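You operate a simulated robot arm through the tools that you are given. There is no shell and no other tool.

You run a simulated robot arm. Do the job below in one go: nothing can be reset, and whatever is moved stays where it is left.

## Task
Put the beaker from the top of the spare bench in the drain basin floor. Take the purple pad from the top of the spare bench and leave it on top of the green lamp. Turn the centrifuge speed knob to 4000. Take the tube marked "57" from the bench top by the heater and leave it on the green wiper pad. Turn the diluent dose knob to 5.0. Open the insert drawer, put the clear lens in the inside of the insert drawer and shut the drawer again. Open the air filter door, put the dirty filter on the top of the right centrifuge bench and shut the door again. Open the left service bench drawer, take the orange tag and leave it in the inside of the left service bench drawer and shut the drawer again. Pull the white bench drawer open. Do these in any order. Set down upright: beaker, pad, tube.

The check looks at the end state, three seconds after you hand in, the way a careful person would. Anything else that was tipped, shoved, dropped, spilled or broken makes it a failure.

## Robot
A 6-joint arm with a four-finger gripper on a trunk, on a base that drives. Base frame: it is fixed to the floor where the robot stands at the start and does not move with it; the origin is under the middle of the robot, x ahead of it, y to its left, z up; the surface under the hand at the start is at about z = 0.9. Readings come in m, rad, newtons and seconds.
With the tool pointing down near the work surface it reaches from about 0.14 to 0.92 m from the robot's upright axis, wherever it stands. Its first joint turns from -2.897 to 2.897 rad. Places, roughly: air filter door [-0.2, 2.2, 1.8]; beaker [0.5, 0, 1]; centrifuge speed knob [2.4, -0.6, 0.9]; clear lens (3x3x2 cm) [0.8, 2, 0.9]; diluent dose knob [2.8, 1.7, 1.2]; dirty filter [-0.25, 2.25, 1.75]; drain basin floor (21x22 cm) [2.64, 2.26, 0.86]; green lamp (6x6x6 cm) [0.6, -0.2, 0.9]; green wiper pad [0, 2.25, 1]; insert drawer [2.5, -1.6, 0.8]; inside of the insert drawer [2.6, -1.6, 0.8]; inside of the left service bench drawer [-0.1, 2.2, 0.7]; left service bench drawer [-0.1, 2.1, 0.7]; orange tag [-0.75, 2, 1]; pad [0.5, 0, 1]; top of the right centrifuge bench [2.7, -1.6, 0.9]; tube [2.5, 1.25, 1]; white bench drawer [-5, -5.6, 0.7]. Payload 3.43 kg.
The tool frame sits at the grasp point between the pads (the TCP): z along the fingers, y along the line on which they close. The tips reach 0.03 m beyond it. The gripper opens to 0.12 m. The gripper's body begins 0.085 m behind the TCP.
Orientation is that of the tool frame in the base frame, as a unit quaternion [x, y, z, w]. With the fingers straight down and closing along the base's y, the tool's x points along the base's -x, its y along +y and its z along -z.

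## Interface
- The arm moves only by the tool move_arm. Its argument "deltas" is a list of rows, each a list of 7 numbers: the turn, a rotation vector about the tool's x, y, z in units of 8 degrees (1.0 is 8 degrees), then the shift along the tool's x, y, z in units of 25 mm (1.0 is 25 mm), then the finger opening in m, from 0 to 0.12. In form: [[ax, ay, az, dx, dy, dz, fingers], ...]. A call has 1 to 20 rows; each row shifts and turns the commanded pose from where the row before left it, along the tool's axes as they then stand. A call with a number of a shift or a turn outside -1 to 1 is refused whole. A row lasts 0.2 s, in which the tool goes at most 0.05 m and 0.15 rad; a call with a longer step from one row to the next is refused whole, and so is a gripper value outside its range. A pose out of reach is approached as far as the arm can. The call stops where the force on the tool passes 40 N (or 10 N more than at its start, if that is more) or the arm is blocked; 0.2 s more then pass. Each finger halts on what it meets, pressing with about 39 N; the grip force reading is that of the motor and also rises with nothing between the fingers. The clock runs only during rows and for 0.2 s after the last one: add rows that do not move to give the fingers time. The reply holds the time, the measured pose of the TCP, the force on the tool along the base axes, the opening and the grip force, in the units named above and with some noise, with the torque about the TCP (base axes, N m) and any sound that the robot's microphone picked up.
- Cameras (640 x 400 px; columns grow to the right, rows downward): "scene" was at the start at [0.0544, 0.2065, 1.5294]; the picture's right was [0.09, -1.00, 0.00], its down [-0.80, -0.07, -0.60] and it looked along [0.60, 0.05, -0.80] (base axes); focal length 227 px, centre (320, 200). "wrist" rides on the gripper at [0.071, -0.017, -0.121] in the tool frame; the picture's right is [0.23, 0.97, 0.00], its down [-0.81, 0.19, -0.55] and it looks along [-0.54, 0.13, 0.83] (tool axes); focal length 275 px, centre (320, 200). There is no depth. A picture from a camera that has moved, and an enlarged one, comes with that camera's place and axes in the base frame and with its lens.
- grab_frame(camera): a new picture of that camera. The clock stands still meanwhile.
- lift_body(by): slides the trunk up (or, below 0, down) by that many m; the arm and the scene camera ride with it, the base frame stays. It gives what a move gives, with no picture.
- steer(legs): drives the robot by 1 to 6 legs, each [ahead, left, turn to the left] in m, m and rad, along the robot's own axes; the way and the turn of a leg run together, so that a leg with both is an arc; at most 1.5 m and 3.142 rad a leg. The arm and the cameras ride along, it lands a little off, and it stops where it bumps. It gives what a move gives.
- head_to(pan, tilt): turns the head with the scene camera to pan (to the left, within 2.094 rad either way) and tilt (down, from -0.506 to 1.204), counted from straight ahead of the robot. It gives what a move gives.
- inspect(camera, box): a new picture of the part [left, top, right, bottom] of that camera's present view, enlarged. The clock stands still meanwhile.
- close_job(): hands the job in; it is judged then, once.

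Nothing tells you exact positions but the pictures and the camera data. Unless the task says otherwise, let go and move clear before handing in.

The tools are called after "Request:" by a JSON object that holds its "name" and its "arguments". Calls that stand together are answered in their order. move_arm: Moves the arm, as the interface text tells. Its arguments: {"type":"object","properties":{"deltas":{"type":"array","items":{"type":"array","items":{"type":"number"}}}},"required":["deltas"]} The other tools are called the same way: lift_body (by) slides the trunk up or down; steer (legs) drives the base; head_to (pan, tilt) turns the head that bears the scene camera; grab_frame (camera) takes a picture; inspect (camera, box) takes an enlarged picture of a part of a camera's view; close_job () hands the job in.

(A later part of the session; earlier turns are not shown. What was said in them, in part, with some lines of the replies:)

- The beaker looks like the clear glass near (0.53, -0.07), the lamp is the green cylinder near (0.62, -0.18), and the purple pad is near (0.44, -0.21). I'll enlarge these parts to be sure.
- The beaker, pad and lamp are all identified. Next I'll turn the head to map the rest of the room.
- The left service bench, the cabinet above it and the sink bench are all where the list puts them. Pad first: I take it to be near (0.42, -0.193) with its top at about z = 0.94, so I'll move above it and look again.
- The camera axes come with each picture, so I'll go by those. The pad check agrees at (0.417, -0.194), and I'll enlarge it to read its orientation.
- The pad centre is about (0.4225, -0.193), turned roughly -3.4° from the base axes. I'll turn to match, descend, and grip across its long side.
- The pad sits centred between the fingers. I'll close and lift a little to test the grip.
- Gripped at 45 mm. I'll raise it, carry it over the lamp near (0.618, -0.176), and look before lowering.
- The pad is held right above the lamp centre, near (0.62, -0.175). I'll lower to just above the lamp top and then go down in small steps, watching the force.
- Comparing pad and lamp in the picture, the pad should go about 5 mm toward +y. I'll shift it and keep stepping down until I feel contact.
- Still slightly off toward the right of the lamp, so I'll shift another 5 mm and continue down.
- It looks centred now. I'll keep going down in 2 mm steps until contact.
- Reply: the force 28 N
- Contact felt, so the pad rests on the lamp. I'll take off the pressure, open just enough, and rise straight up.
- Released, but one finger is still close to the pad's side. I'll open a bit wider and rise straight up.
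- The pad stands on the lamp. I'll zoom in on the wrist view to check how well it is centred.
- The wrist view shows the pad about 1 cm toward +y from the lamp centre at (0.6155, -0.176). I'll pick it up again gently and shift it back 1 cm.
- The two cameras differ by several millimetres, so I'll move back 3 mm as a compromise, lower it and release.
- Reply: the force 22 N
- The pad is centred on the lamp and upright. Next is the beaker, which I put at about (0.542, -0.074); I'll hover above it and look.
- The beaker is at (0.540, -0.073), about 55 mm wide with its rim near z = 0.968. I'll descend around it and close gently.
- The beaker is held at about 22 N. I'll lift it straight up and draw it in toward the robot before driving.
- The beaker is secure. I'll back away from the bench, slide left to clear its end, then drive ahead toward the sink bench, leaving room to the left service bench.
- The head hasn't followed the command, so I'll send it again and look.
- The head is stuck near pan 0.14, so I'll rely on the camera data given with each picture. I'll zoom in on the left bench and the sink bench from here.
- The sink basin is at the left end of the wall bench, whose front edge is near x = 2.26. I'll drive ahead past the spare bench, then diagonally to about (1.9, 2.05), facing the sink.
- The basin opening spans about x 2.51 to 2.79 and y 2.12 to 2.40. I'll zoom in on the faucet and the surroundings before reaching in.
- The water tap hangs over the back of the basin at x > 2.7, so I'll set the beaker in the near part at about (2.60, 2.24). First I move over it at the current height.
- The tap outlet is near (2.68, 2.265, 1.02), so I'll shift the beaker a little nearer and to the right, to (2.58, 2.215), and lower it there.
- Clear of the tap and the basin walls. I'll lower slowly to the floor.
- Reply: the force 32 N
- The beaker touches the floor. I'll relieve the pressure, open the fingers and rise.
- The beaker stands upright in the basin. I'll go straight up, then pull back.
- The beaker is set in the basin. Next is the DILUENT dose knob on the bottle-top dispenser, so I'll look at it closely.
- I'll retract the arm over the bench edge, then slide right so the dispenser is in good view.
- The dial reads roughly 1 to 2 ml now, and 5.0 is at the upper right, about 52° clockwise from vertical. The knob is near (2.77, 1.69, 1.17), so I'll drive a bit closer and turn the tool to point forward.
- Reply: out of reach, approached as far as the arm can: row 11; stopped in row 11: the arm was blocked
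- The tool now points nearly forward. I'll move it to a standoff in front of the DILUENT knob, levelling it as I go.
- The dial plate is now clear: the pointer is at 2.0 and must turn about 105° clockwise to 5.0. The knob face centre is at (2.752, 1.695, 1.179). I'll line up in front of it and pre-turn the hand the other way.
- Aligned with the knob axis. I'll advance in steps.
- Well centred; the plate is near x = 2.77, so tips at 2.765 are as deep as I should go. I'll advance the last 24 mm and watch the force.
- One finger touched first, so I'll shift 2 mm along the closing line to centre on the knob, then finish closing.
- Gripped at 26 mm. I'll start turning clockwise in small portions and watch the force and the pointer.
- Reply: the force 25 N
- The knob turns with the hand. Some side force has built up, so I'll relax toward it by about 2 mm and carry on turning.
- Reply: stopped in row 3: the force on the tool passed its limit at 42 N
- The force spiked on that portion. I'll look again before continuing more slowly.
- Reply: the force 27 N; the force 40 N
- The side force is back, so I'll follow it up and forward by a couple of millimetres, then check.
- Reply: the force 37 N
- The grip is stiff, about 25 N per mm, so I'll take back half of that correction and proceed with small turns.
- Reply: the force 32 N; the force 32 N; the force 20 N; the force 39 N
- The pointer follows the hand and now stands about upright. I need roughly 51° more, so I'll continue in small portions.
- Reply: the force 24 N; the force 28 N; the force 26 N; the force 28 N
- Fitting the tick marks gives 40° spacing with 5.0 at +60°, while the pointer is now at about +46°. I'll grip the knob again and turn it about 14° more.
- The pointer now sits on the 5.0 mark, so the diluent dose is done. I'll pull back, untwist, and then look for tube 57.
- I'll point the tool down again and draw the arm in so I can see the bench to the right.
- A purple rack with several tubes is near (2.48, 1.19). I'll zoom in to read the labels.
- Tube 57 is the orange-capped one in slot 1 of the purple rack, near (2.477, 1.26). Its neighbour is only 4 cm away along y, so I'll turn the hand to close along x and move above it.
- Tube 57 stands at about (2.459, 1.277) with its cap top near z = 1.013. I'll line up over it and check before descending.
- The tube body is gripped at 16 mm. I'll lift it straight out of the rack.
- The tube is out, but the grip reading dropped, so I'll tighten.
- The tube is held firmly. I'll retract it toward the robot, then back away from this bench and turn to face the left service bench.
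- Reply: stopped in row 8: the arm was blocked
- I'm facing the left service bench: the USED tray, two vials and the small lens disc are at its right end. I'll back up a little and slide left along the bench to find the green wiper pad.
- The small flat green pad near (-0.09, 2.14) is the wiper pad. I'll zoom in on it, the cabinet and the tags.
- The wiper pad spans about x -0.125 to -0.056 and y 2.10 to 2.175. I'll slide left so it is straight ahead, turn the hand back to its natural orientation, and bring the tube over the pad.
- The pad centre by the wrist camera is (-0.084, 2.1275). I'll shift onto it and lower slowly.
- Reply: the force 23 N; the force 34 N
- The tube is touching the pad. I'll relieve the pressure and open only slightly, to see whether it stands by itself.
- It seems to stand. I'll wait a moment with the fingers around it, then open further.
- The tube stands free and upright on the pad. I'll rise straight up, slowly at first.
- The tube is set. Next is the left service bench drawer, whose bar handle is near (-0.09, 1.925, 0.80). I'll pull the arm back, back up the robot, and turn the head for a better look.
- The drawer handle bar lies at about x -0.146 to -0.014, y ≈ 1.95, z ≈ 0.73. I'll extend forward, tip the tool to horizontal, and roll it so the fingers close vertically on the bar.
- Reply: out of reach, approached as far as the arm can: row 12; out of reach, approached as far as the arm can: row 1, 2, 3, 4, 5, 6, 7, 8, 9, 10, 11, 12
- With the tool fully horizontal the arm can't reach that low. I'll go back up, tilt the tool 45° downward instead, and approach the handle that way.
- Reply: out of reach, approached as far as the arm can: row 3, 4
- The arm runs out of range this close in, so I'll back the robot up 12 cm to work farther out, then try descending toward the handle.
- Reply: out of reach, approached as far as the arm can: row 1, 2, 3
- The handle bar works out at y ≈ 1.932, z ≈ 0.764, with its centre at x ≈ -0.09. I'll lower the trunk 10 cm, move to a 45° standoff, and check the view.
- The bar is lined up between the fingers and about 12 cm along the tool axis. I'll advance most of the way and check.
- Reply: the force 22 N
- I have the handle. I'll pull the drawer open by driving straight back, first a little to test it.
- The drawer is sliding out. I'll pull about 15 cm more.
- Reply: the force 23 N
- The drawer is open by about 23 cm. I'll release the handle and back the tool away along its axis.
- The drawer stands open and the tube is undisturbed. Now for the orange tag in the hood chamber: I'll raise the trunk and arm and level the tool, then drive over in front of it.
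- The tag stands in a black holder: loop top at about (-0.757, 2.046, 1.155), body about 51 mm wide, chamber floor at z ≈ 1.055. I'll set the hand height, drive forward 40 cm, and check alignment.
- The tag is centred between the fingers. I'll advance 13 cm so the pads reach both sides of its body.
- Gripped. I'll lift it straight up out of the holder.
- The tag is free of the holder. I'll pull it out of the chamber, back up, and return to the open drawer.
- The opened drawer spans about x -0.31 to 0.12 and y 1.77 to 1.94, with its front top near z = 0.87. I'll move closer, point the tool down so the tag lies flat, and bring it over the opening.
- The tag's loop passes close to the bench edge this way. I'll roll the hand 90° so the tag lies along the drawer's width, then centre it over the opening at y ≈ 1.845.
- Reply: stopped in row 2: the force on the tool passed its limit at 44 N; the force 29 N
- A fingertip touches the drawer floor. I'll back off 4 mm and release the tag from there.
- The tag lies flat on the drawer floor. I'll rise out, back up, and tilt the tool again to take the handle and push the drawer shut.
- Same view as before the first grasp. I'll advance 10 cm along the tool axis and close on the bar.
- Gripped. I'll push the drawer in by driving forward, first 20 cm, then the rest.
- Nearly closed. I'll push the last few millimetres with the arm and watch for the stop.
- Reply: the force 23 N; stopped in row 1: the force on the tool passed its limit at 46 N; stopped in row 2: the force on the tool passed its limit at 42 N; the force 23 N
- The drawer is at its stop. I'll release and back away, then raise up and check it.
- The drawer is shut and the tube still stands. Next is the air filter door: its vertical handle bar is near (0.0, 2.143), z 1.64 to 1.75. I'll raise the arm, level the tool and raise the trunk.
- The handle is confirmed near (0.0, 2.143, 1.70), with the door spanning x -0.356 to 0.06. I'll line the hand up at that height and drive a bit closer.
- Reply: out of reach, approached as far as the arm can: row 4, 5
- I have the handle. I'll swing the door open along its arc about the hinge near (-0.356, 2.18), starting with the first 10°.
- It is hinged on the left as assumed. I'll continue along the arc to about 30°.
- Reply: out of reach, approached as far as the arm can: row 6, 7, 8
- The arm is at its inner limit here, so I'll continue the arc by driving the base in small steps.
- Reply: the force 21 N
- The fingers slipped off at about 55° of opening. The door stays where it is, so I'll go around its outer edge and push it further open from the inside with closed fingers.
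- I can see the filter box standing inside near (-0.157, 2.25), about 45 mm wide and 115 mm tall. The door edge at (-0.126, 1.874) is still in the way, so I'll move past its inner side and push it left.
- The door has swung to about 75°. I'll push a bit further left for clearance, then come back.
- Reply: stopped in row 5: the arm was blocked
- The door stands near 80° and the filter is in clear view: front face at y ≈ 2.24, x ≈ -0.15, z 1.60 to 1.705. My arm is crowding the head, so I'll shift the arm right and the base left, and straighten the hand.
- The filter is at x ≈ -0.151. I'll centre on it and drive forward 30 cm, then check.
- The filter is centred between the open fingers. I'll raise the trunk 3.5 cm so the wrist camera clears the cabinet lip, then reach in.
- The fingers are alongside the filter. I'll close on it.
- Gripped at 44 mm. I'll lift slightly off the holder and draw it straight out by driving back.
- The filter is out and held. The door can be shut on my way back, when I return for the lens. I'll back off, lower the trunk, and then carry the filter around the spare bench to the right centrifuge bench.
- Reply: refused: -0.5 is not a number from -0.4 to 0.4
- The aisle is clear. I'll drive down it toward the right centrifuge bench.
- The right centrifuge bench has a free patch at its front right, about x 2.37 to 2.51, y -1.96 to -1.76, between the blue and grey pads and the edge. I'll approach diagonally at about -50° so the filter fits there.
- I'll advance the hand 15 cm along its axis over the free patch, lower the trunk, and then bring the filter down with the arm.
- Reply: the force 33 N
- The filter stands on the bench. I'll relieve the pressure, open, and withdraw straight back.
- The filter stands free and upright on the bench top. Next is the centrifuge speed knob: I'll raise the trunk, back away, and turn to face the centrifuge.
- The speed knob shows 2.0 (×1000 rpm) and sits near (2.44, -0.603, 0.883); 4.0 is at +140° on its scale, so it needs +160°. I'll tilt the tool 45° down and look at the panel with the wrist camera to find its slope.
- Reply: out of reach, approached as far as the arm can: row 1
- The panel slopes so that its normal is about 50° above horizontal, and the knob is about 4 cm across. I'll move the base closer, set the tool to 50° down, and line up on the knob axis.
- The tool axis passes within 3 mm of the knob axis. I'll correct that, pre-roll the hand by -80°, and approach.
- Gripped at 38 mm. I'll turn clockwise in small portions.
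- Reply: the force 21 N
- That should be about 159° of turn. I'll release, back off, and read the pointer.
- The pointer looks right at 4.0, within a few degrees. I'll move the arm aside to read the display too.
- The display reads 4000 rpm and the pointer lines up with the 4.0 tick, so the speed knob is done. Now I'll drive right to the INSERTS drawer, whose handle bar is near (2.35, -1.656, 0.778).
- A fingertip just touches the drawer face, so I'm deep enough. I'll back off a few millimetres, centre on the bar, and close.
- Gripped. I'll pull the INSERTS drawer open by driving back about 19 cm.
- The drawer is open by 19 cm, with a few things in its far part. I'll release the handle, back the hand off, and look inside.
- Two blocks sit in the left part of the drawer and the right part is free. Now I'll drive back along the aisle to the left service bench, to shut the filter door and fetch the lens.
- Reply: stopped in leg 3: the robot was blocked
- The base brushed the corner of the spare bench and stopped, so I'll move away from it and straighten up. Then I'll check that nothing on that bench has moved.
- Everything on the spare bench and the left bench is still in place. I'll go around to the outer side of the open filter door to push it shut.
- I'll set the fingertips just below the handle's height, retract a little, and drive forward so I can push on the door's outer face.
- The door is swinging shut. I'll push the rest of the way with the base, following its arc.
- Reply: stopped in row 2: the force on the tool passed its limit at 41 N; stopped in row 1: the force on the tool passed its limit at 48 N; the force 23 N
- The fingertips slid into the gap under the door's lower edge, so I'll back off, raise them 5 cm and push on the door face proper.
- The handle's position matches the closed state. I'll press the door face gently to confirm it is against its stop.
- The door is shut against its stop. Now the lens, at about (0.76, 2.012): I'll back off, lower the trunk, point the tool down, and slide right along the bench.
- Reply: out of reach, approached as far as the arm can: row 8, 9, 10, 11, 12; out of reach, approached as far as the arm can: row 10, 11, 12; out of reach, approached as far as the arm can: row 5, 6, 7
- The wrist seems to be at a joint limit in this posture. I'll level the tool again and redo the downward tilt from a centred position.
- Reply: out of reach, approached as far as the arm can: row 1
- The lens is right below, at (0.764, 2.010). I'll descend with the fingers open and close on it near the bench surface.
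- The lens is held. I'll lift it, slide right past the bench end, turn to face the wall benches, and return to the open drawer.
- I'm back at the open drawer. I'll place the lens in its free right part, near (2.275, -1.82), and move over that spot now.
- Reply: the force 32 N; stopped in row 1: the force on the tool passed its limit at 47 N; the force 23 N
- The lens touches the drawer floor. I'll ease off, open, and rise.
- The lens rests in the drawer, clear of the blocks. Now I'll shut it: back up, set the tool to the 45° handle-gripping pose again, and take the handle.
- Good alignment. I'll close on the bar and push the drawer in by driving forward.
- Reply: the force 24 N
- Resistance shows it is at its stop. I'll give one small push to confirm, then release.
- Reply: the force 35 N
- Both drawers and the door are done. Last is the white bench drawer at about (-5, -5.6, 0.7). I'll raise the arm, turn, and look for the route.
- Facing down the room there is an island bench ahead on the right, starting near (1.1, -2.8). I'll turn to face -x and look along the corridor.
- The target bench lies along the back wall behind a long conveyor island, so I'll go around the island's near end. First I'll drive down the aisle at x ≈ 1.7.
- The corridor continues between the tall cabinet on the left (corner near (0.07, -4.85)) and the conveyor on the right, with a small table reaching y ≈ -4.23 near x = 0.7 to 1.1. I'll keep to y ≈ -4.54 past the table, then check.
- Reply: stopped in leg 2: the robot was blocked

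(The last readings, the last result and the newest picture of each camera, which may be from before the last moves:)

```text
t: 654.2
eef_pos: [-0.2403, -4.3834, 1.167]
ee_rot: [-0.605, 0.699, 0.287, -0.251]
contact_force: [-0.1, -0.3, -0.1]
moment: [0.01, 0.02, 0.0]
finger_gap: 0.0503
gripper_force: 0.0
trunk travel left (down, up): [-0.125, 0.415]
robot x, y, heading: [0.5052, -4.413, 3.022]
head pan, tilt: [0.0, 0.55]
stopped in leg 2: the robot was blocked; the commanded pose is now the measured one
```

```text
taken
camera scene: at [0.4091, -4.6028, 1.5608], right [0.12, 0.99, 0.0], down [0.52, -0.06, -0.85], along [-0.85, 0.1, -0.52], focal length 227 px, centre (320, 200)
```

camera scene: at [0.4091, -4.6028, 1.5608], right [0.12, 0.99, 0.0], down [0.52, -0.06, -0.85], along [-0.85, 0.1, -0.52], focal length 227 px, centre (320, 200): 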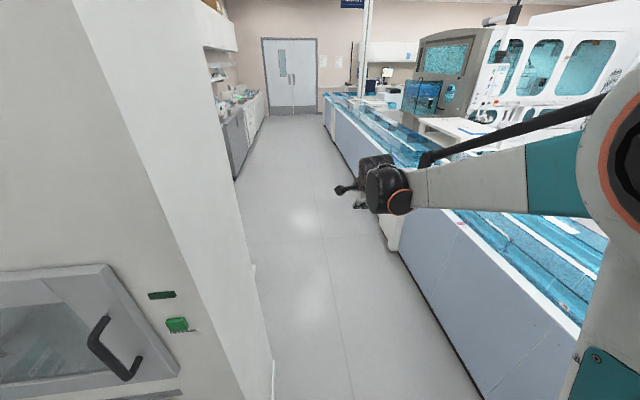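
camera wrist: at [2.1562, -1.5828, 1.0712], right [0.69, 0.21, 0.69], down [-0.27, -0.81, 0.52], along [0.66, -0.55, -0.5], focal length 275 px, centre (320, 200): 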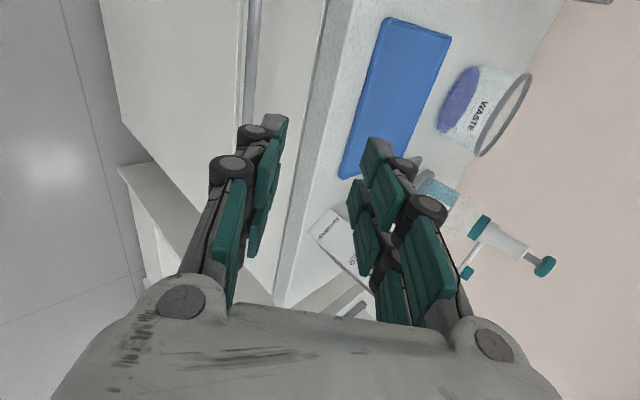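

The base touched the small table's corner and stopped. I'll move straight ahead, away from it, and then look back to check the table.

Request:
{"name": "steer", "arguments": {"legs": [[0.4, 0, 0], [0, 0, 0.115]]}}

Request:
{"name": "head_to", "arguments": {"pan": 0.0, "tilt": 0.4}}

Request:
{"name": "grab_frame", "arguments": {"camera": "scene"}}

```text
t: 657.2
eef_pos: [-0.633, -4.4263, 1.1671]
ee_rot: [-0.645, 0.661, 0.273, -0.267]
contact_force: [-0.3, -0.1, -0.5]
moment: [0.01, 0.03, -0.03]
finger_gap: 0.0498
gripper_force: 0.2
trunk travel left (down, up): [-0.125, 0.415]
robot x, y, heading: [0.1087, -4.3637, 3.143]
head pan, tilt: [0.0, 0.55]
```

```text
t: 657.9
eef_pos: [-0.6333, -4.4263, 1.1667]
ee_rot: [-0.645, 0.662, 0.272, -0.268]
contact_force: [0.5, -0.2, 0.4]
moment: [0.02, -0.02, 0.01]
finger_gap: 0.0502
gripper_force: 0.1
trunk travel left (down, up): [-0.125, 0.415]
robot x, y, heading: [0.1073, -4.3646, 3.143]
head pan, tilt: [0.0, 0.4]
```

```text
taken
camera scene: at [0.0348, -4.5654, 1.5745], right [0.0, 1.0, 0.0], down [0.39, 0.0, -0.92], along [-0.92, 0.0, -0.39], focal length 227 px, centre (320, 200)
```

scene: 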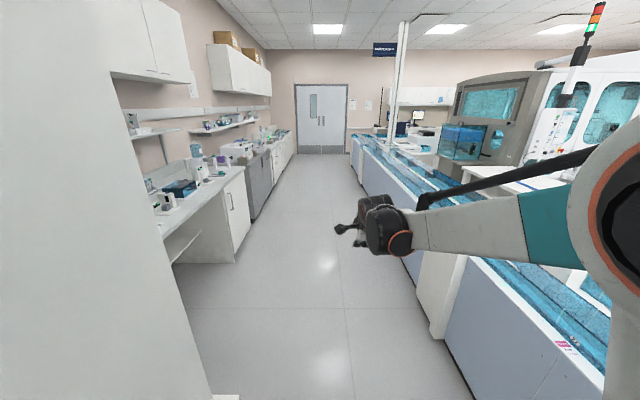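

Request:
{"name": "steer", "arguments": {"legs": [[1.5, 0, 0], [1.5, 0, 0], [0.9, 0, 0]]}}

Request:
{"name": "head_to", "arguments": {"pan": 0.7, "tilt": 0.45}}

Request:
{"name": "grab_frame", "arguments": {"camera": "scene"}}

Request:
{"name": "head_to", "arguments": {"pan": 1.6, "tilt": 0.45}}

Request:
{"name": "grab_frame", "arguments": {"camera": "scene"}}

```text
t: 676.8
eef_pos: [-4.5404, -4.4001, 1.1666]
ee_rot: [-0.636, 0.67, 0.276, -0.264]
contact_force: [0.0, 0.2, 0.5]
moment: [0.03, 0.03, 0.0]
finger_gap: 0.0499
gripper_force: 0.0
trunk travel left (down, up): [-0.125, 0.415]
robot x, y, heading: [-3.802, -4.3593, 3.117]
head pan, tilt: [0.0, 0.4]
```

```text
t: 677.8
eef_pos: [-4.54, -4.4004, 1.1677]
ee_rot: [-0.636, 0.67, 0.275, -0.265]
contact_force: [1.1, 0.3, -0.1]
moment: [-0.02, -0.01, -0.01]
finger_gap: 0.05
gripper_force: 0.1
trunk travel left (down, up): [-0.125, 0.415]
robot x, y, heading: [-3.804, -4.3556, 3.116]
head pan, tilt: [0.7, 0.45]
```

```text
taken
camera scene: at [-3.856, -4.6164, 1.5699], right [-0.62, 0.78, 0.0], down [0.34, 0.27, -0.9], along [-0.7, -0.56, -0.44], focal length 227 px, centre (320, 200)
```

scene: 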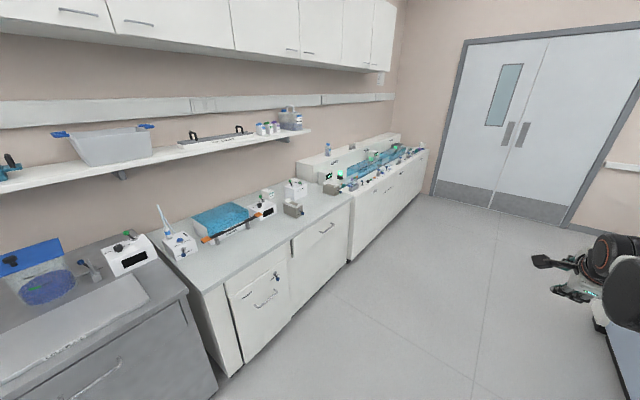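

```text
t: 679.0
eef_pos: [-4.5405, -4.4012, 1.1668]
ee_rot: [-0.637, 0.67, 0.276, -0.264]
contact_force: [0.0, 0.3, 0.3]
moment: [-0.02, 0.01, -0.02]
finger_gap: 0.0502
gripper_force: 0.0
trunk travel left (down, up): [-0.125, 0.415]
robot x, y, heading: [-3.8002, -4.361, 3.111]
head pan, tilt: [1.6, 0.45]
```

```text
taken
camera scene: at [-3.7839, -4.6511, 1.5699], right [-1.0, 0.0, 0.0], down [0.0, 0.44, -0.9], along [0.0, -0.9, -0.44], focal length 227 px, centre (320, 200)
```

scene: 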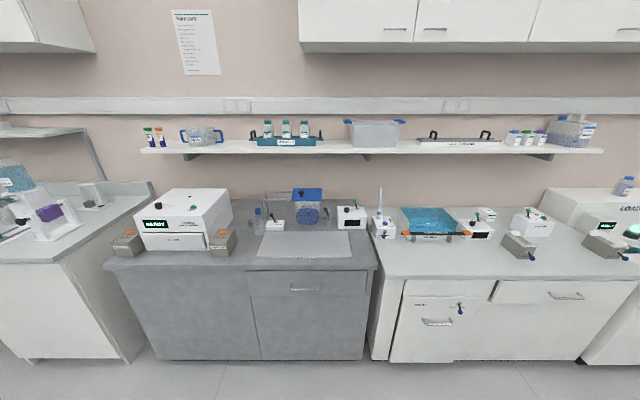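

The white bench is ahead on the left; its drawer near x ≈ -5 is the one with the plain bar handle. I'll zoom in to check which one it is.

Request:
{"name": "inspect", "arguments": {"camera": "scene", "box": [360, 230, 640, 370]}}

Request:
{"name": "inspect", "arguments": {"camera": "scene", "box": [380, 270, 500, 370]}}

Request:
{"name": "inspect", "arguments": {"camera": "scene", "box": [220, 240, 390, 370]}}

```text
2.29 times, centred on (500, 300) of scene
camera zoom: at [-3.7839, -4.6511, 1.5699], right [-1.0, 0.0, 0.0], down [0.0, 0.44, -0.9], along [0.0, -0.9, -0.44], focal length 519 px, centre (-91, -29)
```

zoom: 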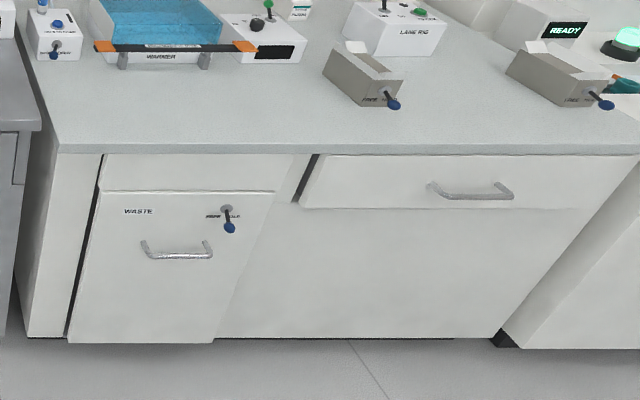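

```text
4.00 times, centred on (440, 320) of scene
camera zoom: at [-3.7839, -4.6511, 1.5699], right [-1.0, 0.0, 0.0], down [0.0, 0.44, -0.9], along [0.0, -0.9, -0.44], focal length 908 px, centre (-160, -280)
```

zoom: 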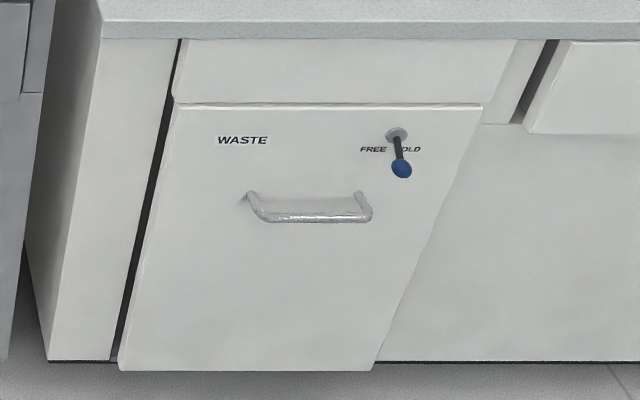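

```text
3.08 times, centred on (305, 305) of scene
camera zoom: at [-3.7839, -4.6511, 1.5699], right [-1.0, 0.0, 0.0], down [0.0, 0.44, -0.9], along [0.0, -0.9, -0.44], focal length 698 px, centre (366, -123)
```

zoom: 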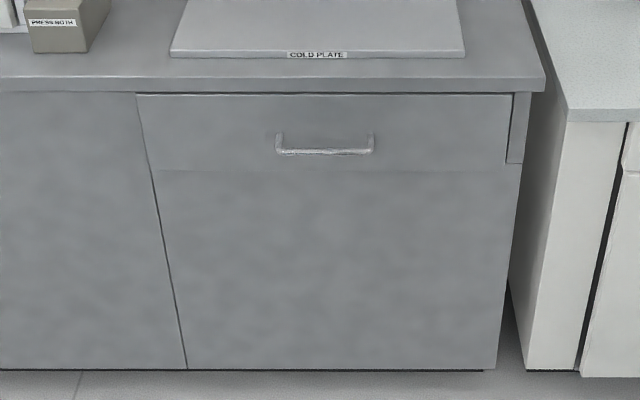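

The right-hand drawer with the plain handle is the white bench drawer; the left one is the latched WASTE pull-out. I'll turn to face this bench and slide along to it.

Request:
{"name": "head_to", "arguments": {"pan": 0.0, "tilt": 0.55}}

Request:
{"name": "steer", "arguments": {"legs": [[0, 0, 1.6], [0, -1.05, 0]]}}

Request:
{"name": "grab_frame", "arguments": {"camera": "scene"}}

Request:
{"name": "grab_frame", "arguments": {"camera": "wrist"}}

```text
t: 680.7
eef_pos: [-4.5403, -4.4, 1.1664]
ee_rot: [-0.636, 0.67, 0.276, -0.264]
contact_force: [-0.7, -0.1, -0.5]
moment: [0.03, -0.02, 0.03]
finger_gap: 0.05
gripper_force: 0.1
trunk travel left (down, up): [-0.125, 0.415]
robot x, y, heading: [-3.7974, -4.3609, 3.112]
head pan, tilt: [0.0, 0.55]
```

```text
t: 690.0
eef_pos: [-4.7754, -5.0998, 1.1673]
ee_rot: [0.924, -0.011, -0.002, 0.382]
contact_force: [-0.4, 0.8, 1.0]
moment: [-0.02, 0.05, 0.0]
finger_gap: 0.0501
gripper_force: 0.1
trunk travel left (down, up): [-0.125, 0.415]
robot x, y, heading: [-4.839, -4.3646, -1.57]
head pan, tilt: [0.0, 0.55]
```

```text
taken
camera scene: at [-4.6375, -4.4303, 1.5608], right [-1.0, 0.0, 0.0], down [0.0, 0.52, -0.85], along [0.0, -0.85, -0.52], focal length 227 px, centre (320, 200)
```

scene: 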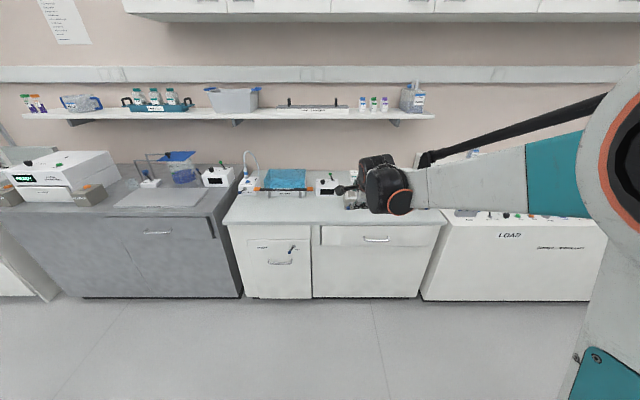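

```text
taken
camera wrist: at [-4.7016, -5.0049, 1.2422], right [0.21, -0.69, 0.69], down [-0.81, 0.27, 0.53], along [-0.55, -0.67, -0.5], focal length 275 px, centre (320, 200)
```

wrist: 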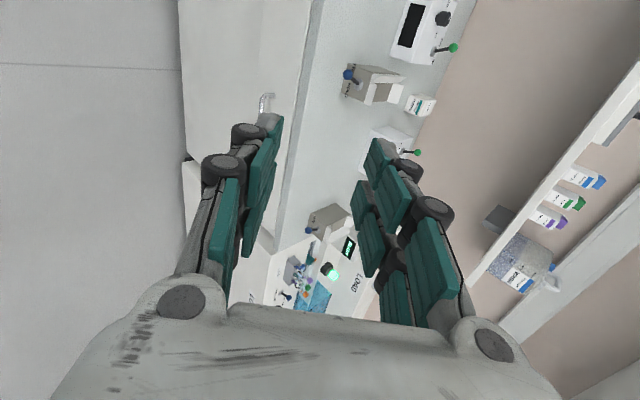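

Triangulating from two views, the handle is at x -5.03 to -4.89, y ≈ -5.424, z ≈ 0.69. I'll position the base, lower the trunk, and bring the tilted tool to a standoff.

Request:
{"name": "steer", "arguments": {"legs": [[0.2, -0.185, 0]]}}

Request:
{"name": "lift_body", "arguments": {"by": -0.12}}

Request:
{"name": "move_arm", "arguments": {"deltas": [[0, 0, 0, 0, -0.762, 0.7, 0.05], [0, 0, 0, 0, -0.762, 0.7, 0.05], [0, 0, 0, 0, -0.762, 0.7, 0.05], [0, 0, 0, 0, -0.762, 0.7, 0.05], [0, 0, 0, 0, -0.762, 0.7, 0.05], [0, 0, 0, 0, 0, 0, 0.05]]}}

Request:
{"name": "grab_frame", "arguments": {"camera": "wrist"}}

Request:
{"name": "grab_frame", "arguments": {"camera": "scene"}}

```text
t: 691.9
eef_pos: [-4.9608, -5.2985, 1.1669]
ee_rot: [0.924, -0.011, -0.002, 0.382]
contact_force: [-0.3, 0.1, 0.5]
moment: [0.02, -0.02, -0.01]
finger_gap: 0.0499
gripper_force: 0.2
trunk travel left (down, up): [-0.125, 0.415]
robot x, y, heading: [-5.0242, -4.5578, -1.57]
head pan, tilt: [0.0, 0.55]
```

```text
t: 693.4
eef_pos: [-4.961, -5.2986, 1.0485]
ee_rot: [0.924, -0.011, -0.002, 0.383]
contact_force: [0.5, 0.3, 0.6]
moment: [-0.01, 0.04, 0.03]
finger_gap: 0.0498
gripper_force: 0.1
trunk travel left (down, up): [-0.005, 0.535]
robot x, y, heading: [-5.024, -4.5578, -1.567]
head pan, tilt: [0.0, 0.55]
```

```text
t: 694.8
eef_pos: [-4.9618, -5.2924, 0.9158]
ee_rot: [0.924, -0.01, -0.002, 0.381]
contact_force: [0.6, -1.0, -0.6]
moment: [0.02, -0.01, 0.02]
finger_gap: 0.0499
gripper_force: 0.0
trunk travel left (down, up): [-0.005, 0.535]
robot x, y, heading: [-5.0255, -4.5607, -1.57]
head pan, tilt: [0.0, 0.55]
```

```text
taken
camera wrist: at [-4.8875, -5.1973, 0.9922], right [0.21, -0.69, 0.69], down [-0.81, 0.27, 0.53], along [-0.55, -0.67, -0.5], focal length 275 px, centre (320, 200)
```

wrist: 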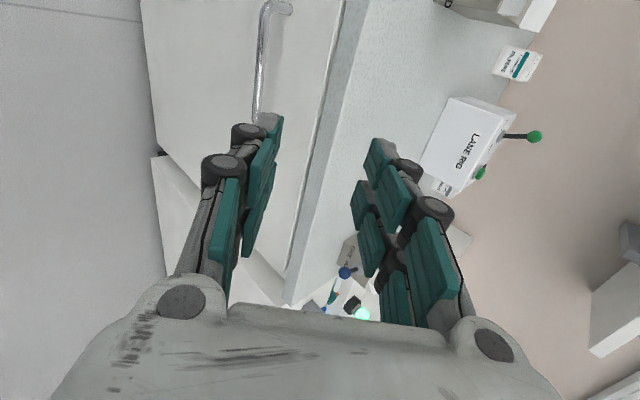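

```text
taken
camera scene: at [-4.8229, -4.6286, 1.4408], right [-1.0, 0.0, 0.0], down [0.0, 0.52, -0.85], along [0.0, -0.85, -0.52], focal length 227 px, centre (320, 200)
```

scene: 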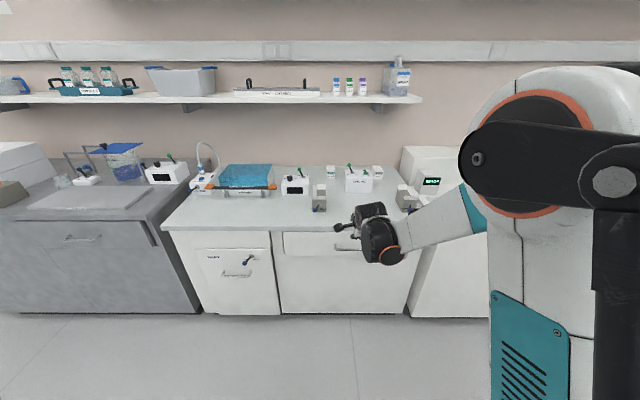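

The white bench is a lower one, with its top near z = 0.785, so the handle really is at about y -5.42, z 0.69. I'll continue to the standoff.

Request:
{"name": "move_arm", "arguments": {"deltas": [[0, 0, 0, 0, -0.443, 0.893, 0.05], [0, 0, 0, 0, -0.443, 0.893, 0.05], [0, 0, 0, 0, -0.443, 0.893, 0.05], [0, 0, 0, 0, -0.443, 0.893, 0.05], [0, 0, 0, 0, -0.443, 0.893, 0.05], [0, 0, 0, 0, -0.443, 0.893, 0.05], [0, 0, 0, 0, 0, 0, 0.05]]}}

Request:
{"name": "grab_frame", "arguments": {"camera": "wrist"}}

```text
t: 696.4
eef_pos: [-4.9618, -5.3408, 0.7756]
ee_rot: [0.924, -0.01, -0.003, 0.382]
contact_force: [-0.3, 0.1, 0.4]
moment: [0.02, -0.03, 0.03]
finger_gap: 0.05
gripper_force: 0.0
trunk travel left (down, up): [-0.005, 0.535]
robot x, y, heading: [-5.0229, -4.5613, -1.567]
head pan, tilt: [0.0, 0.55]
```

```text
taken
camera wrist: at [-4.8875, -5.2451, 0.8505], right [0.21, -0.69, 0.69], down [-0.81, 0.27, 0.53], along [-0.55, -0.67, -0.5], focal length 275 px, centre (320, 200)
```

wrist: 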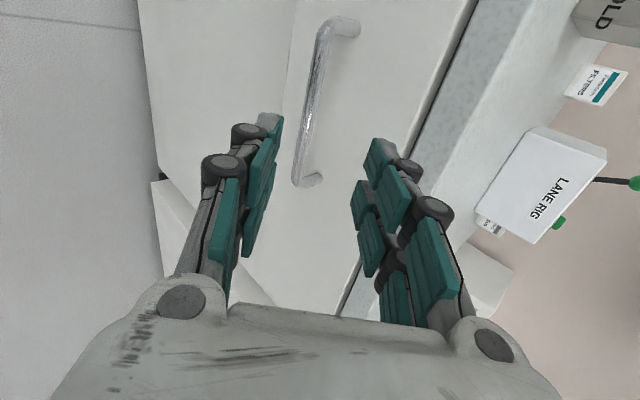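

Request:
{"name": "move_arm", "arguments": {"deltas": [[0, 0, 0, 0, -0.3, 0, 0.05], [0, 0, 0, 0, 0, 0.8, 0.05], [0, 0, 0, 0, 0, 0.8, 0.05], [0, 0, 0, 0, 0, 0.8, 0.05], [0, 0, 0, 0, 0, 0, 0.05]]}}

Request:
{"name": "inspect", "arguments": {"camera": "wrist", "box": [220, 40, 440, 280]}}

```text
t: 697.6
eef_pos: [-4.9603, -5.3773, 0.7258]
ee_rot: [0.925, -0.01, -0.003, 0.381]
contact_force: [-0.9, 0.2, -0.6]
moment: [0.03, 0.0, 0.0]
finger_gap: 0.0499
gripper_force: 0.0
trunk travel left (down, up): [-0.005, 0.535]
robot x, y, heading: [-5.0227, -4.5608, -1.568]
head pan, tilt: [0.0, 0.55]
```

```text
1.67 times, centred on (330, 160) of wrist
camera zoom: at [-4.8868, -5.2808, 0.8022], right [0.21, -0.69, 0.69], down [-0.81, 0.27, 0.53], along [-0.55, -0.67, -0.5], focal length 459 px, centre (303, 267)
```

zoom: 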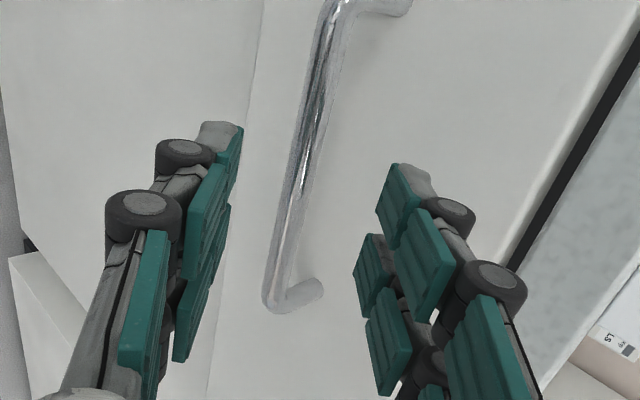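

Request:
{"name": "move_arm", "arguments": {"deltas": [[0, 0, 0, 0, 0, 0.6, 0.045], [0, 0, 0, 0, 0, 0.5, 0.045], [0, 0, 0, 0, 0, 0, 0.045]]}}

Request:
{"name": "inspect", "arguments": {"camera": "wrist", "box": [220, 40, 440, 280]}}

```text
t: 698.4
eef_pos: [-4.9612, -5.3963, 0.7075]
ee_rot: [0.924, -0.011, -0.002, 0.381]
contact_force: [-0.1, 1.1, -0.2]
moment: [0.01, -0.01, -0.01]
finger_gap: 0.0448
gripper_force: 0.1
trunk travel left (down, up): [-0.005, 0.535]
robot x, y, heading: [-5.024, -4.5548, -1.565]
head pan, tilt: [0.0, 0.55]
```

```text
1.67 times, centred on (330, 160) of wrist
camera zoom: at [-4.8867, -5.301, 0.7833], right [0.21, -0.69, 0.69], down [-0.81, 0.27, 0.53], along [-0.55, -0.67, -0.5], focal length 459 px, centre (303, 267)
```

zoom: 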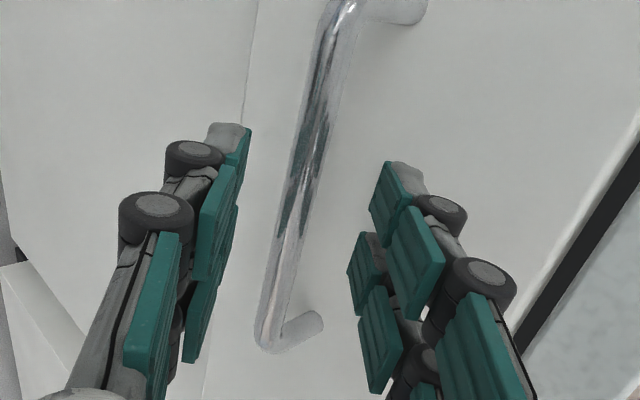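

Request:
{"name": "move_arm", "arguments": {"deltas": [[0, 0, 0, 0, 0, 0.15, 0.045], [0, 0, 0, 0, 0, 0, 0.035], [0, 0, 0, 0, 0, 0, 0.022], [0, 0, 0, 0, 0, 0, 0.012], [0, 0, 0, 0, 0, 0, 0.005], [0, 0, 0, 0, 0, 0, 0.005]]}}

Request:
{"name": "inspect", "arguments": {"camera": "wrist", "box": [220, 40, 440, 280]}}

```text
t: 699.8
eef_pos: [-4.96, -5.3979, 0.7042]
ee_rot: [0.924, -0.01, -0.003, 0.381]
contact_force: [-0.8, 13.8, -12.9]
moment: [0.47, 0.31, 0.29]
finger_gap: 0.0154
gripper_force: 8.9
trunk travel left (down, up): [-0.005, 0.535]
robot x, y, heading: [-5.0214, -4.5598, -1.567]
head pan, tilt: [0.0, 0.55]
```

```text
1.67 times, centred on (330, 160) of wrist
camera zoom: at [-4.8868, -5.3029, 0.7802], right [0.21, -0.7, 0.69], down [-0.81, 0.27, 0.53], along [-0.55, -0.67, -0.5], focal length 459 px, centre (303, 267)
```

zoom: 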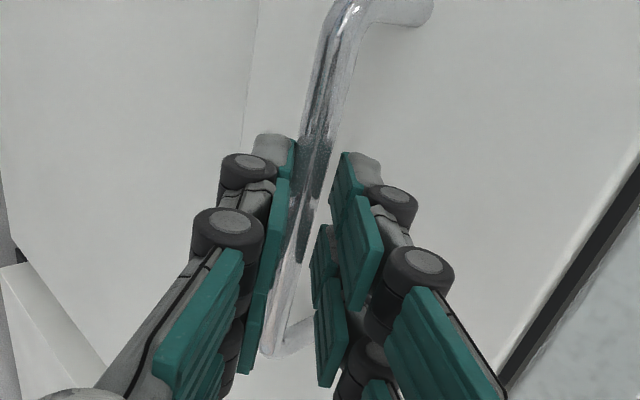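

Request:
{"name": "move_arm", "arguments": {"deltas": [[0, 0, 0, 0, -0.1, 0, 0.012], [0, 0, 0, 0, 0, 0, 0.005], [0, 0, 0, 0, 0, 0, 0.004], [0, 0, 0, 0, 0, 0, 0.004]]}}

Request:
{"name": "steer", "arguments": {"legs": [[-0.08, 0, 0]]}}

Request:
{"name": "grab_frame", "arguments": {"camera": "scene"}}

Request:
{"name": "grab_frame", "arguments": {"camera": "wrist"}}

```text
t: 700.8
eef_pos: [-4.9598, -5.396, 0.703]
ee_rot: [0.924, -0.01, -0.003, 0.382]
contact_force: [-0.5, -1.1, -2.2]
moment: [-0.02, 1.78, 1.18]
finger_gap: 0.012
gripper_force: 45.1
trunk travel left (down, up): [-0.005, 0.535]
robot x, y, heading: [-5.0242, -4.5613, -1.565]
head pan, tilt: [0.0, 0.55]
```

```text
t: 701.8
eef_pos: [-4.9604, -5.3172, 0.7046]
ee_rot: [0.924, -0.01, -0.003, 0.381]
contact_force: [1.8, -1.0, -2.7]
moment: [0.01, 1.38, 1.49]
finger_gap: 0.012
gripper_force: 44.5
trunk travel left (down, up): [-0.005, 0.535]
robot x, y, heading: [-5.0234, -4.4757, -1.569]
head pan, tilt: [0.0, 0.55]
```

```text
taken
camera scene: at [-4.8228, -4.5485, 1.4408], right [-1.0, 0.0, 0.0], down [0.0, 0.52, -0.85], along [0.0, -0.85, -0.52], focal length 227 px, centre (320, 200)
```

scene: 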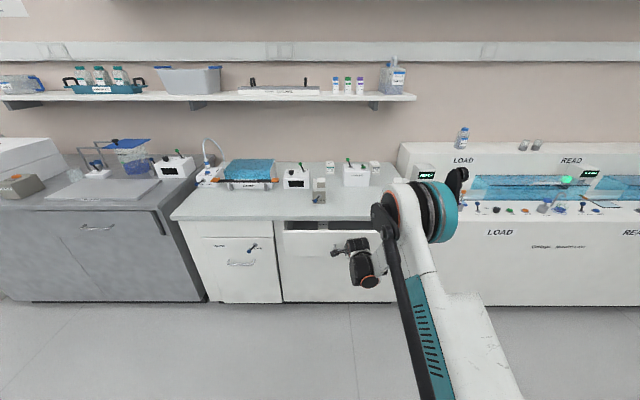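

```text
taken
camera wrist: at [-4.8868, -5.2211, 0.7789], right [0.21, -0.69, 0.69], down [-0.81, 0.27, 0.53], along [-0.55, -0.67, -0.5], focal length 275 px, centre (320, 200)
```

wrist: 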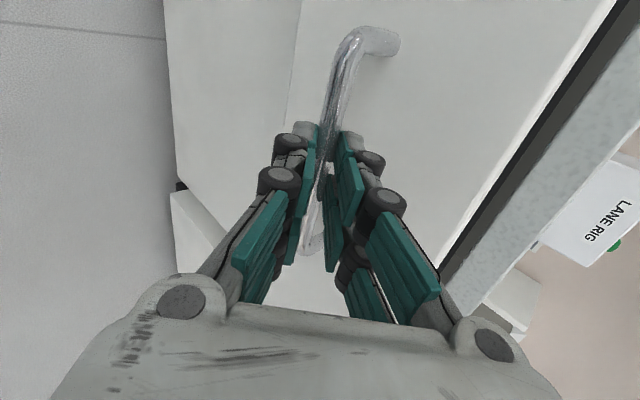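

The drawer is sliding out. I'll pull another 18 cm.

Request:
{"name": "steer", "arguments": {"legs": [[-0.1, 0, 0]]}}

Request:
{"name": "steer", "arguments": {"legs": [[-0.08, 0, 0]]}}

Request:
{"name": "grab_frame", "arguments": {"camera": "scene"}}

Request:
{"name": "grab_frame", "arguments": {"camera": "wrist"}}

```text
t: 703.0
eef_pos: [-4.9605, -5.2152, 0.7032]
ee_rot: [0.924, -0.01, -0.003, 0.382]
contact_force: [6.8, -0.2, -1.6]
moment: [0.0, 1.41, 1.51]
finger_gap: 0.0124
gripper_force: 44.5
trunk travel left (down, up): [-0.005, 0.535]
robot x, y, heading: [-5.0253, -4.3799, -1.569]
head pan, tilt: [0.0, 0.55]
```

```text
t: 704.0
eef_pos: [-4.9597, -5.1344, 0.7031]
ee_rot: [0.924, -0.009, -0.003, 0.381]
contact_force: [-3.7, -0.3, -1.7]
moment: [-0.01, 1.94, 1.01]
finger_gap: 0.0122
gripper_force: 45.1
trunk travel left (down, up): [-0.005, 0.535]
robot x, y, heading: [-5.0268, -4.2977, -1.569]
head pan, tilt: [0.0, 0.55]
```

```text
taken
camera scene: at [-4.8234, -4.3668, 1.4408], right [-1.0, 0.0, 0.0], down [0.0, 0.52, -0.85], along [0.0, -0.85, -0.52], focal length 227 px, centre (320, 200)
```

scene: 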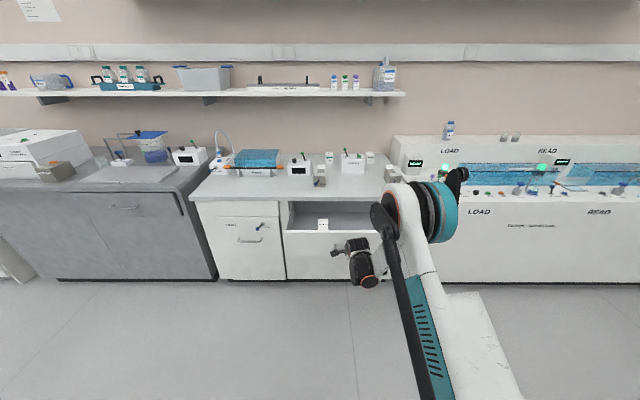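

```text
taken
camera wrist: at [-4.887, -5.0395, 0.7788], right [0.21, -0.69, 0.69], down [-0.81, 0.27, 0.53], along [-0.55, -0.67, -0.5], focal length 275 px, centre (320, 200)
```

wrist: 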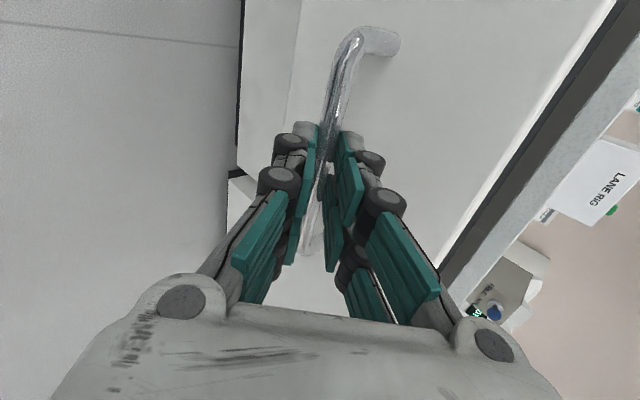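

It is open by 26 cm, with an item visible inside. I'll pull a little more to see whether it reaches its stop, then release.

Request:
{"name": "steer", "arguments": {"legs": [[-0.06, 0, 0]]}}

Request:
{"name": "grab_frame", "arguments": {"camera": "wrist"}}

```text
t: 705.0
eef_pos: [-4.9606, -5.0956, 0.7051]
ee_rot: [0.923, -0.008, -0.003, 0.386]
contact_force: [0.4, 0.2, 0.0]
moment: [0.0, -0.04, 0.01]
finger_gap: 0.0
gripper_force: 33.1
trunk travel left (down, up): [-0.005, 0.535]
robot x, y, heading: [-5.0275, -4.253, -1.563]
head pan, tilt: [0.0, 0.55]
stopped in leg 1: the force on the tool passed its limit at 70 N (the readings are from after the stop); the commanded pose is now the measured one
```

```text
taken
camera wrist: at [-4.8867, -4.9994, 0.7792], right [0.22, -0.69, 0.69], down [-0.81, 0.27, 0.52], along [-0.55, -0.67, -0.5], focal length 275 px, centre (320, 200)
```

wrist: 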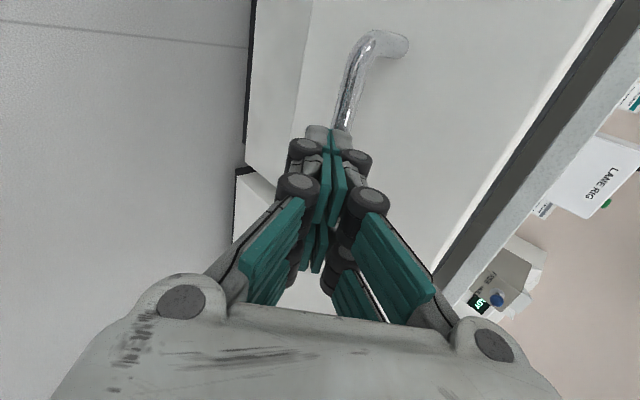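

The drawer reached its end stop and the fingers slid off the handle. I'll back the hand away and check the drawer.

Request:
{"name": "move_arm", "arguments": {"deltas": [[0, 0, 0, 0, 0, -0.6, 0.0], [0, 0, 0, 0, 0, -0.8, 0.0], [0, 0, 0, 0, 0, -0.8, 0.0], [0, 0, 0, 0, 0, -0.8, 0.01], [0, 0, 0, 0, 0, -0.8, 0.03], [0, 0, 0, 0, 0, 0, 0.04]]}}

Request:
{"name": "lift_body", "arguments": {"by": 0.12}}

Request:
{"name": "steer", "arguments": {"legs": [[-0.1, 0, 0]]}}

Request:
{"name": "grab_frame", "arguments": {"camera": "scene"}}

Request:
{"name": "inspect", "arguments": {"camera": "scene", "box": [200, 130, 430, 290]}}

Request:
{"name": "grab_frame", "arguments": {"camera": "wrist"}}

```text
t: 706.4
eef_pos: [-4.9602, -5.029, 0.7722]
ee_rot: [0.922, -0.008, -0.003, 0.386]
contact_force: [0.2, 0.4, 0.1]
moment: [-0.01, 0.0, 0.02]
finger_gap: 0.0398
gripper_force: 0.1
trunk travel left (down, up): [-0.005, 0.535]
robot x, y, heading: [-5.0242, -4.2548, -1.563]
head pan, tilt: [0.0, 0.55]
```

```text
t: 707.9
eef_pos: [-4.9598, -5.0285, 0.8915]
ee_rot: [0.923, -0.008, -0.003, 0.385]
contact_force: [0.0, 1.3, 0.2]
moment: [0.01, -0.02, 0.0]
finger_gap: 0.0401
gripper_force: 0.0
trunk travel left (down, up): [-0.125, 0.415]
robot x, y, heading: [-5.0246, -4.2527, -1.564]
head pan, tilt: [0.0, 0.55]
```

```text
t: 709.0
eef_pos: [-4.9611, -4.9262, 0.8925]
ee_rot: [0.923, -0.008, -0.004, 0.385]
contact_force: [-0.9, 0.4, 0.4]
moment: [0.0, 0.01, 0.01]
finger_gap: 0.0399
gripper_force: 0.0
trunk travel left (down, up): [-0.125, 0.415]
robot x, y, heading: [-5.0252, -4.1546, -1.561]
head pan, tilt: [0.0, 0.55]
```

```text
taken
camera scene: at [-4.8238, -4.2223, 1.5608], right [-1.0, 0.0, 0.0], down [0.0, 0.52, -0.85], along [0.0, -0.85, -0.52], focal length 227 px, centre (320, 200)
```

scene: 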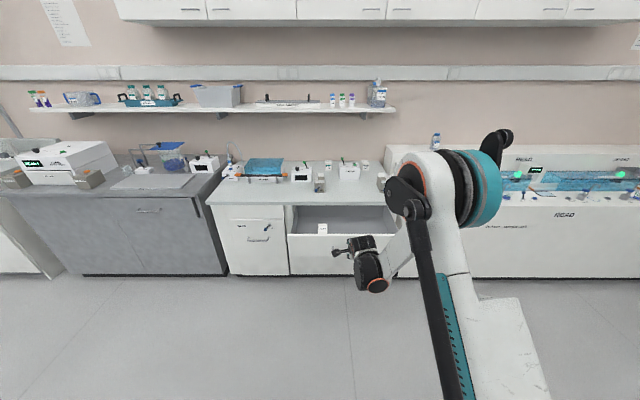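

```text
2.50 times, centred on (315, 210) of scene
camera zoom: at [-4.8238, -4.2223, 1.5608], right [-1.0, 0.0, 0.0], down [0.0, 0.52, -0.85], along [0.0, -0.85, -0.52], focal length 567 px, centre (332, 175)
```

zoom: 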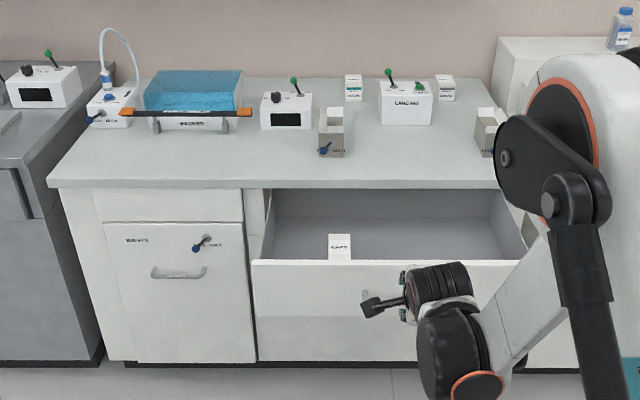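

```text
taken
camera wrist: at [-4.8872, -4.8301, 0.9663], right [0.22, -0.69, 0.69], down [-0.81, 0.27, 0.52], along [-0.55, -0.67, -0.5], focal length 275 px, centre (320, 200)
```

wrist: 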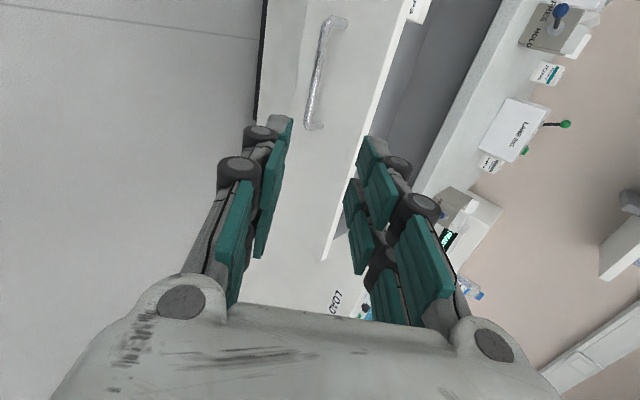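

All nine jobs are done; the white bench drawer is fully open and the box inside it still stands. Before handing in, I'll drive back and check the small table I brushed against.

Request:
{"name": "move_arm", "arguments": {"deltas": [[0, 0, 0, 0, 0.7, -0.7, 0.04], [0, 0, 0, 0, 0.7, -0.7, 0.04], [0, 0, 0, 0, 0.7, -0.7, 0.04], [0, 0, 0, 0, 0.7, -0.7, 0.04], [0, 0, 0, 0, 0.7, -0.7, 0.04], [0, 0, 0, 0, 0.7, -0.7, 0.04], [0, 0, 0, 0, 0.7, -0.7, 0.04], [0, 0, 0, 0, 0.7, -0.7, 0.04], [0, 0, 0, 0, 0, 0, 0.04]]}}

Request:
{"name": "steer", "arguments": {"legs": [[0, 0, 1.56], [1.5, -0.25, 0], [1.5, 0, 0], [1.0, 0, 0]]}}

Request:
{"name": "head_to", "arguments": {"pan": 0.0, "tilt": 0.4}}

Request:
{"name": "grab_frame", "arguments": {"camera": "scene"}}

```text
t: 711.0
eef_pos: [-4.9605, -4.9256, 1.0895]
ee_rot: [0.923, -0.008, -0.003, 0.385]
contact_force: [-0.2, 0.5, -0.1]
moment: [-0.02, -0.03, -0.01]
finger_gap: 0.0401
gripper_force: 0.0
trunk travel left (down, up): [-0.125, 0.415]
robot x, y, heading: [-5.0259, -4.1519, -1.57]
head pan, tilt: [0.0, 0.55]
```

```text
refused: leg 2 is longer than a leg can be; nothing moved
```

```text
t: 711.8
eef_pos: [-4.9589, -4.9268, 1.089]
ee_rot: [0.923, -0.008, -0.003, 0.386]
contact_force: [-0.6, 0.2, -0.4]
moment: [0.02, 0.03, 0.0]
finger_gap: 0.0402
gripper_force: 0.0
trunk travel left (down, up): [-0.125, 0.415]
robot x, y, heading: [-5.0214, -4.1512, -1.566]
head pan, tilt: [0.0, 0.4]
```

```text
taken
camera scene: at [-4.8238, -4.2252, 1.5745], right [-1.0, 0.0, 0.0], down [0.0, 0.39, -0.92], along [0.0, -0.92, -0.39], focal length 227 px, centre (320, 200)
```

scene: 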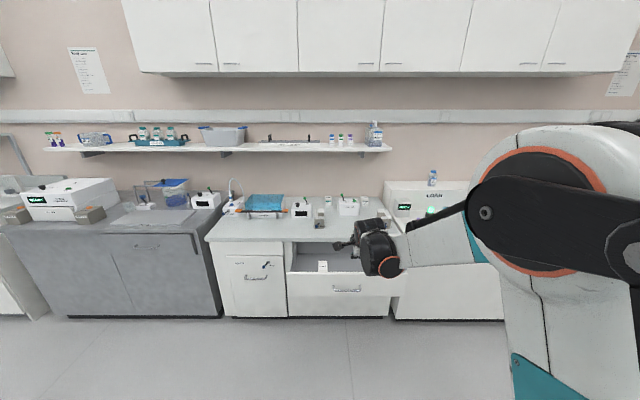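

Request:
{"name": "steer", "arguments": {"legs": [[0.2, 0, 0], [0, 0, 1.57], [1.45, 0, 0], [1.45, 0, 0], [0.8, 0, 0]]}}

Request:
{"name": "head_to", "arguments": {"pan": 0.0, "tilt": 0.4}}

Request:
{"name": "grab_frame", "arguments": {"camera": "scene"}}

```text
t: 734.6
eef_pos: [-0.5673, -4.5401, 1.0897]
ee_rot: [0.68, 0.624, 0.261, 0.284]
contact_force: [-0.3, 0.6, 0.4]
moment: [0.0, 0.0, -0.02]
finger_gap: 0.04
gripper_force: 0.1
trunk travel left (down, up): [-0.125, 0.415]
robot x, y, heading: [-1.3435, -4.5555, -0.069]
head pan, tilt: [0.0, 0.4]
```

```text
t: 735.2
eef_pos: [-0.5676, -4.5397, 1.089]
ee_rot: [0.68, 0.624, 0.26, 0.284]
contact_force: [-0.1, -0.1, -0.4]
moment: [-0.03, -0.01, 0.0]
finger_gap: 0.0401
gripper_force: 0.1
trunk travel left (down, up): [-0.125, 0.415]
robot x, y, heading: [-1.3421, -4.5498, -0.069]
head pan, tilt: [0.0, 0.4]
```

```text
taken
camera scene: at [-1.2577, -4.3584, 1.5745], right [-0.06, -1.0, 0.0], down [-0.39, 0.03, -0.92], along [0.92, -0.06, -0.39], focal length 227 px, centre (320, 200)
```

scene: 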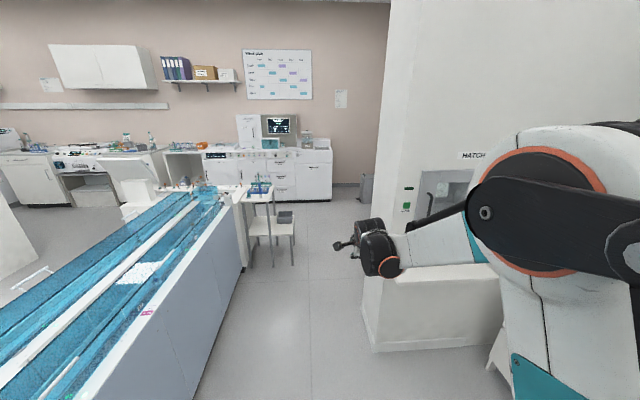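

Request:
{"name": "inspect", "arguments": {"camera": "scene", "box": [190, 150, 320, 280]}}

Request:
{"name": "inspect", "arguments": {"camera": "scene", "box": [225, 165, 300, 225]}}

```text
3.08 times, centred on (255, 215) of scene
camera zoom: at [-1.2577, -4.3584, 1.5745], right [-0.06, -1.0, 0.0], down [-0.39, 0.03, -0.92], along [0.92, -0.06, -0.39], focal length 698 px, centre (520, 154)
```

zoom: 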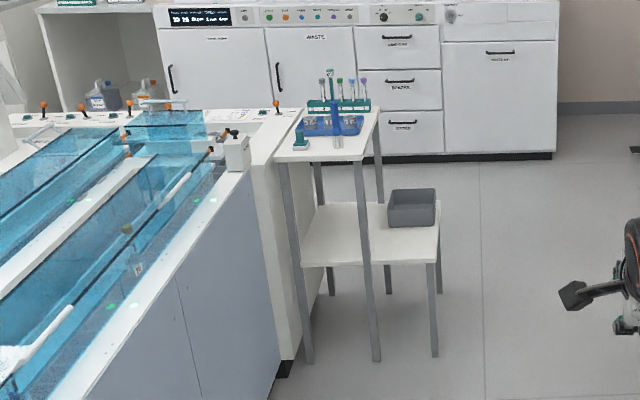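

```text
6.67 times, centred on (262, 195) of scene
camera zoom: at [-1.2577, -4.3584, 1.5745], right [-0.06, -1.0, 0.0], down [-0.39, 0.03, -0.92], along [0.92, -0.06, -0.39], focal length 1513 px, centre (703, 233)
```

zoom: 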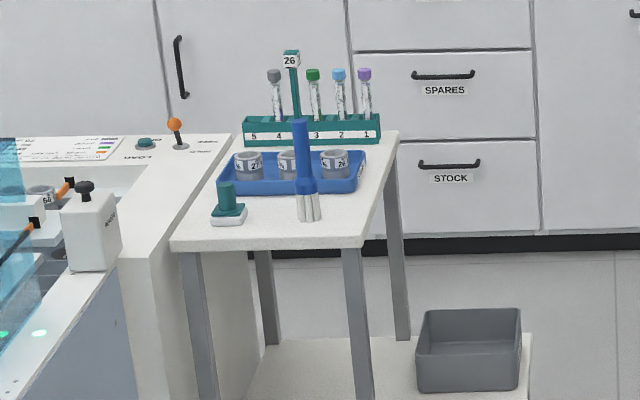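

Everything on that table is upright and in its place. All nine jobs are done, the hand is empty and clear, so I hand in.

Request:
{"name": "close_job", "arguments": {}}

```text
The job is handed in.
```

I finished all nine jobs and handed the work in. The judging result isn't back yet. Everything below was checked in the pictures or by contact force.

| Job | End state |
|---|---|
| Beaker | Upright on the drain basin floor |
| Purple pad | Upright and centred on the green lamp |
| Centrifuge speed knob | On 4.0; the display reads 4000 rpm |
| Tube 57 | Standing upright on the green wiper pad |
| Diluent dose knob | Pointer on the 5.0 mark, within about 2° |
| Clear lens | In the insert drawer, with the drawer shut |
| Dirty filter | Standing on the right centrifuge bench, with the filter door shut |
| Orange tag | Lying flat in the left service bench drawer, with the drawer shut |
| White bench drawer | Pulled fully open to its stop |

The base bumped into two things while driving: the corner of the spare bench, and a small table by the conveyor. I looked at both afterwards, and nothing there had tipped or visibly moved.

The white bench drawer hit its stop harder than I meant. The force reached about 70 N and the fingers slipped off the handle. The box inside is still standing.
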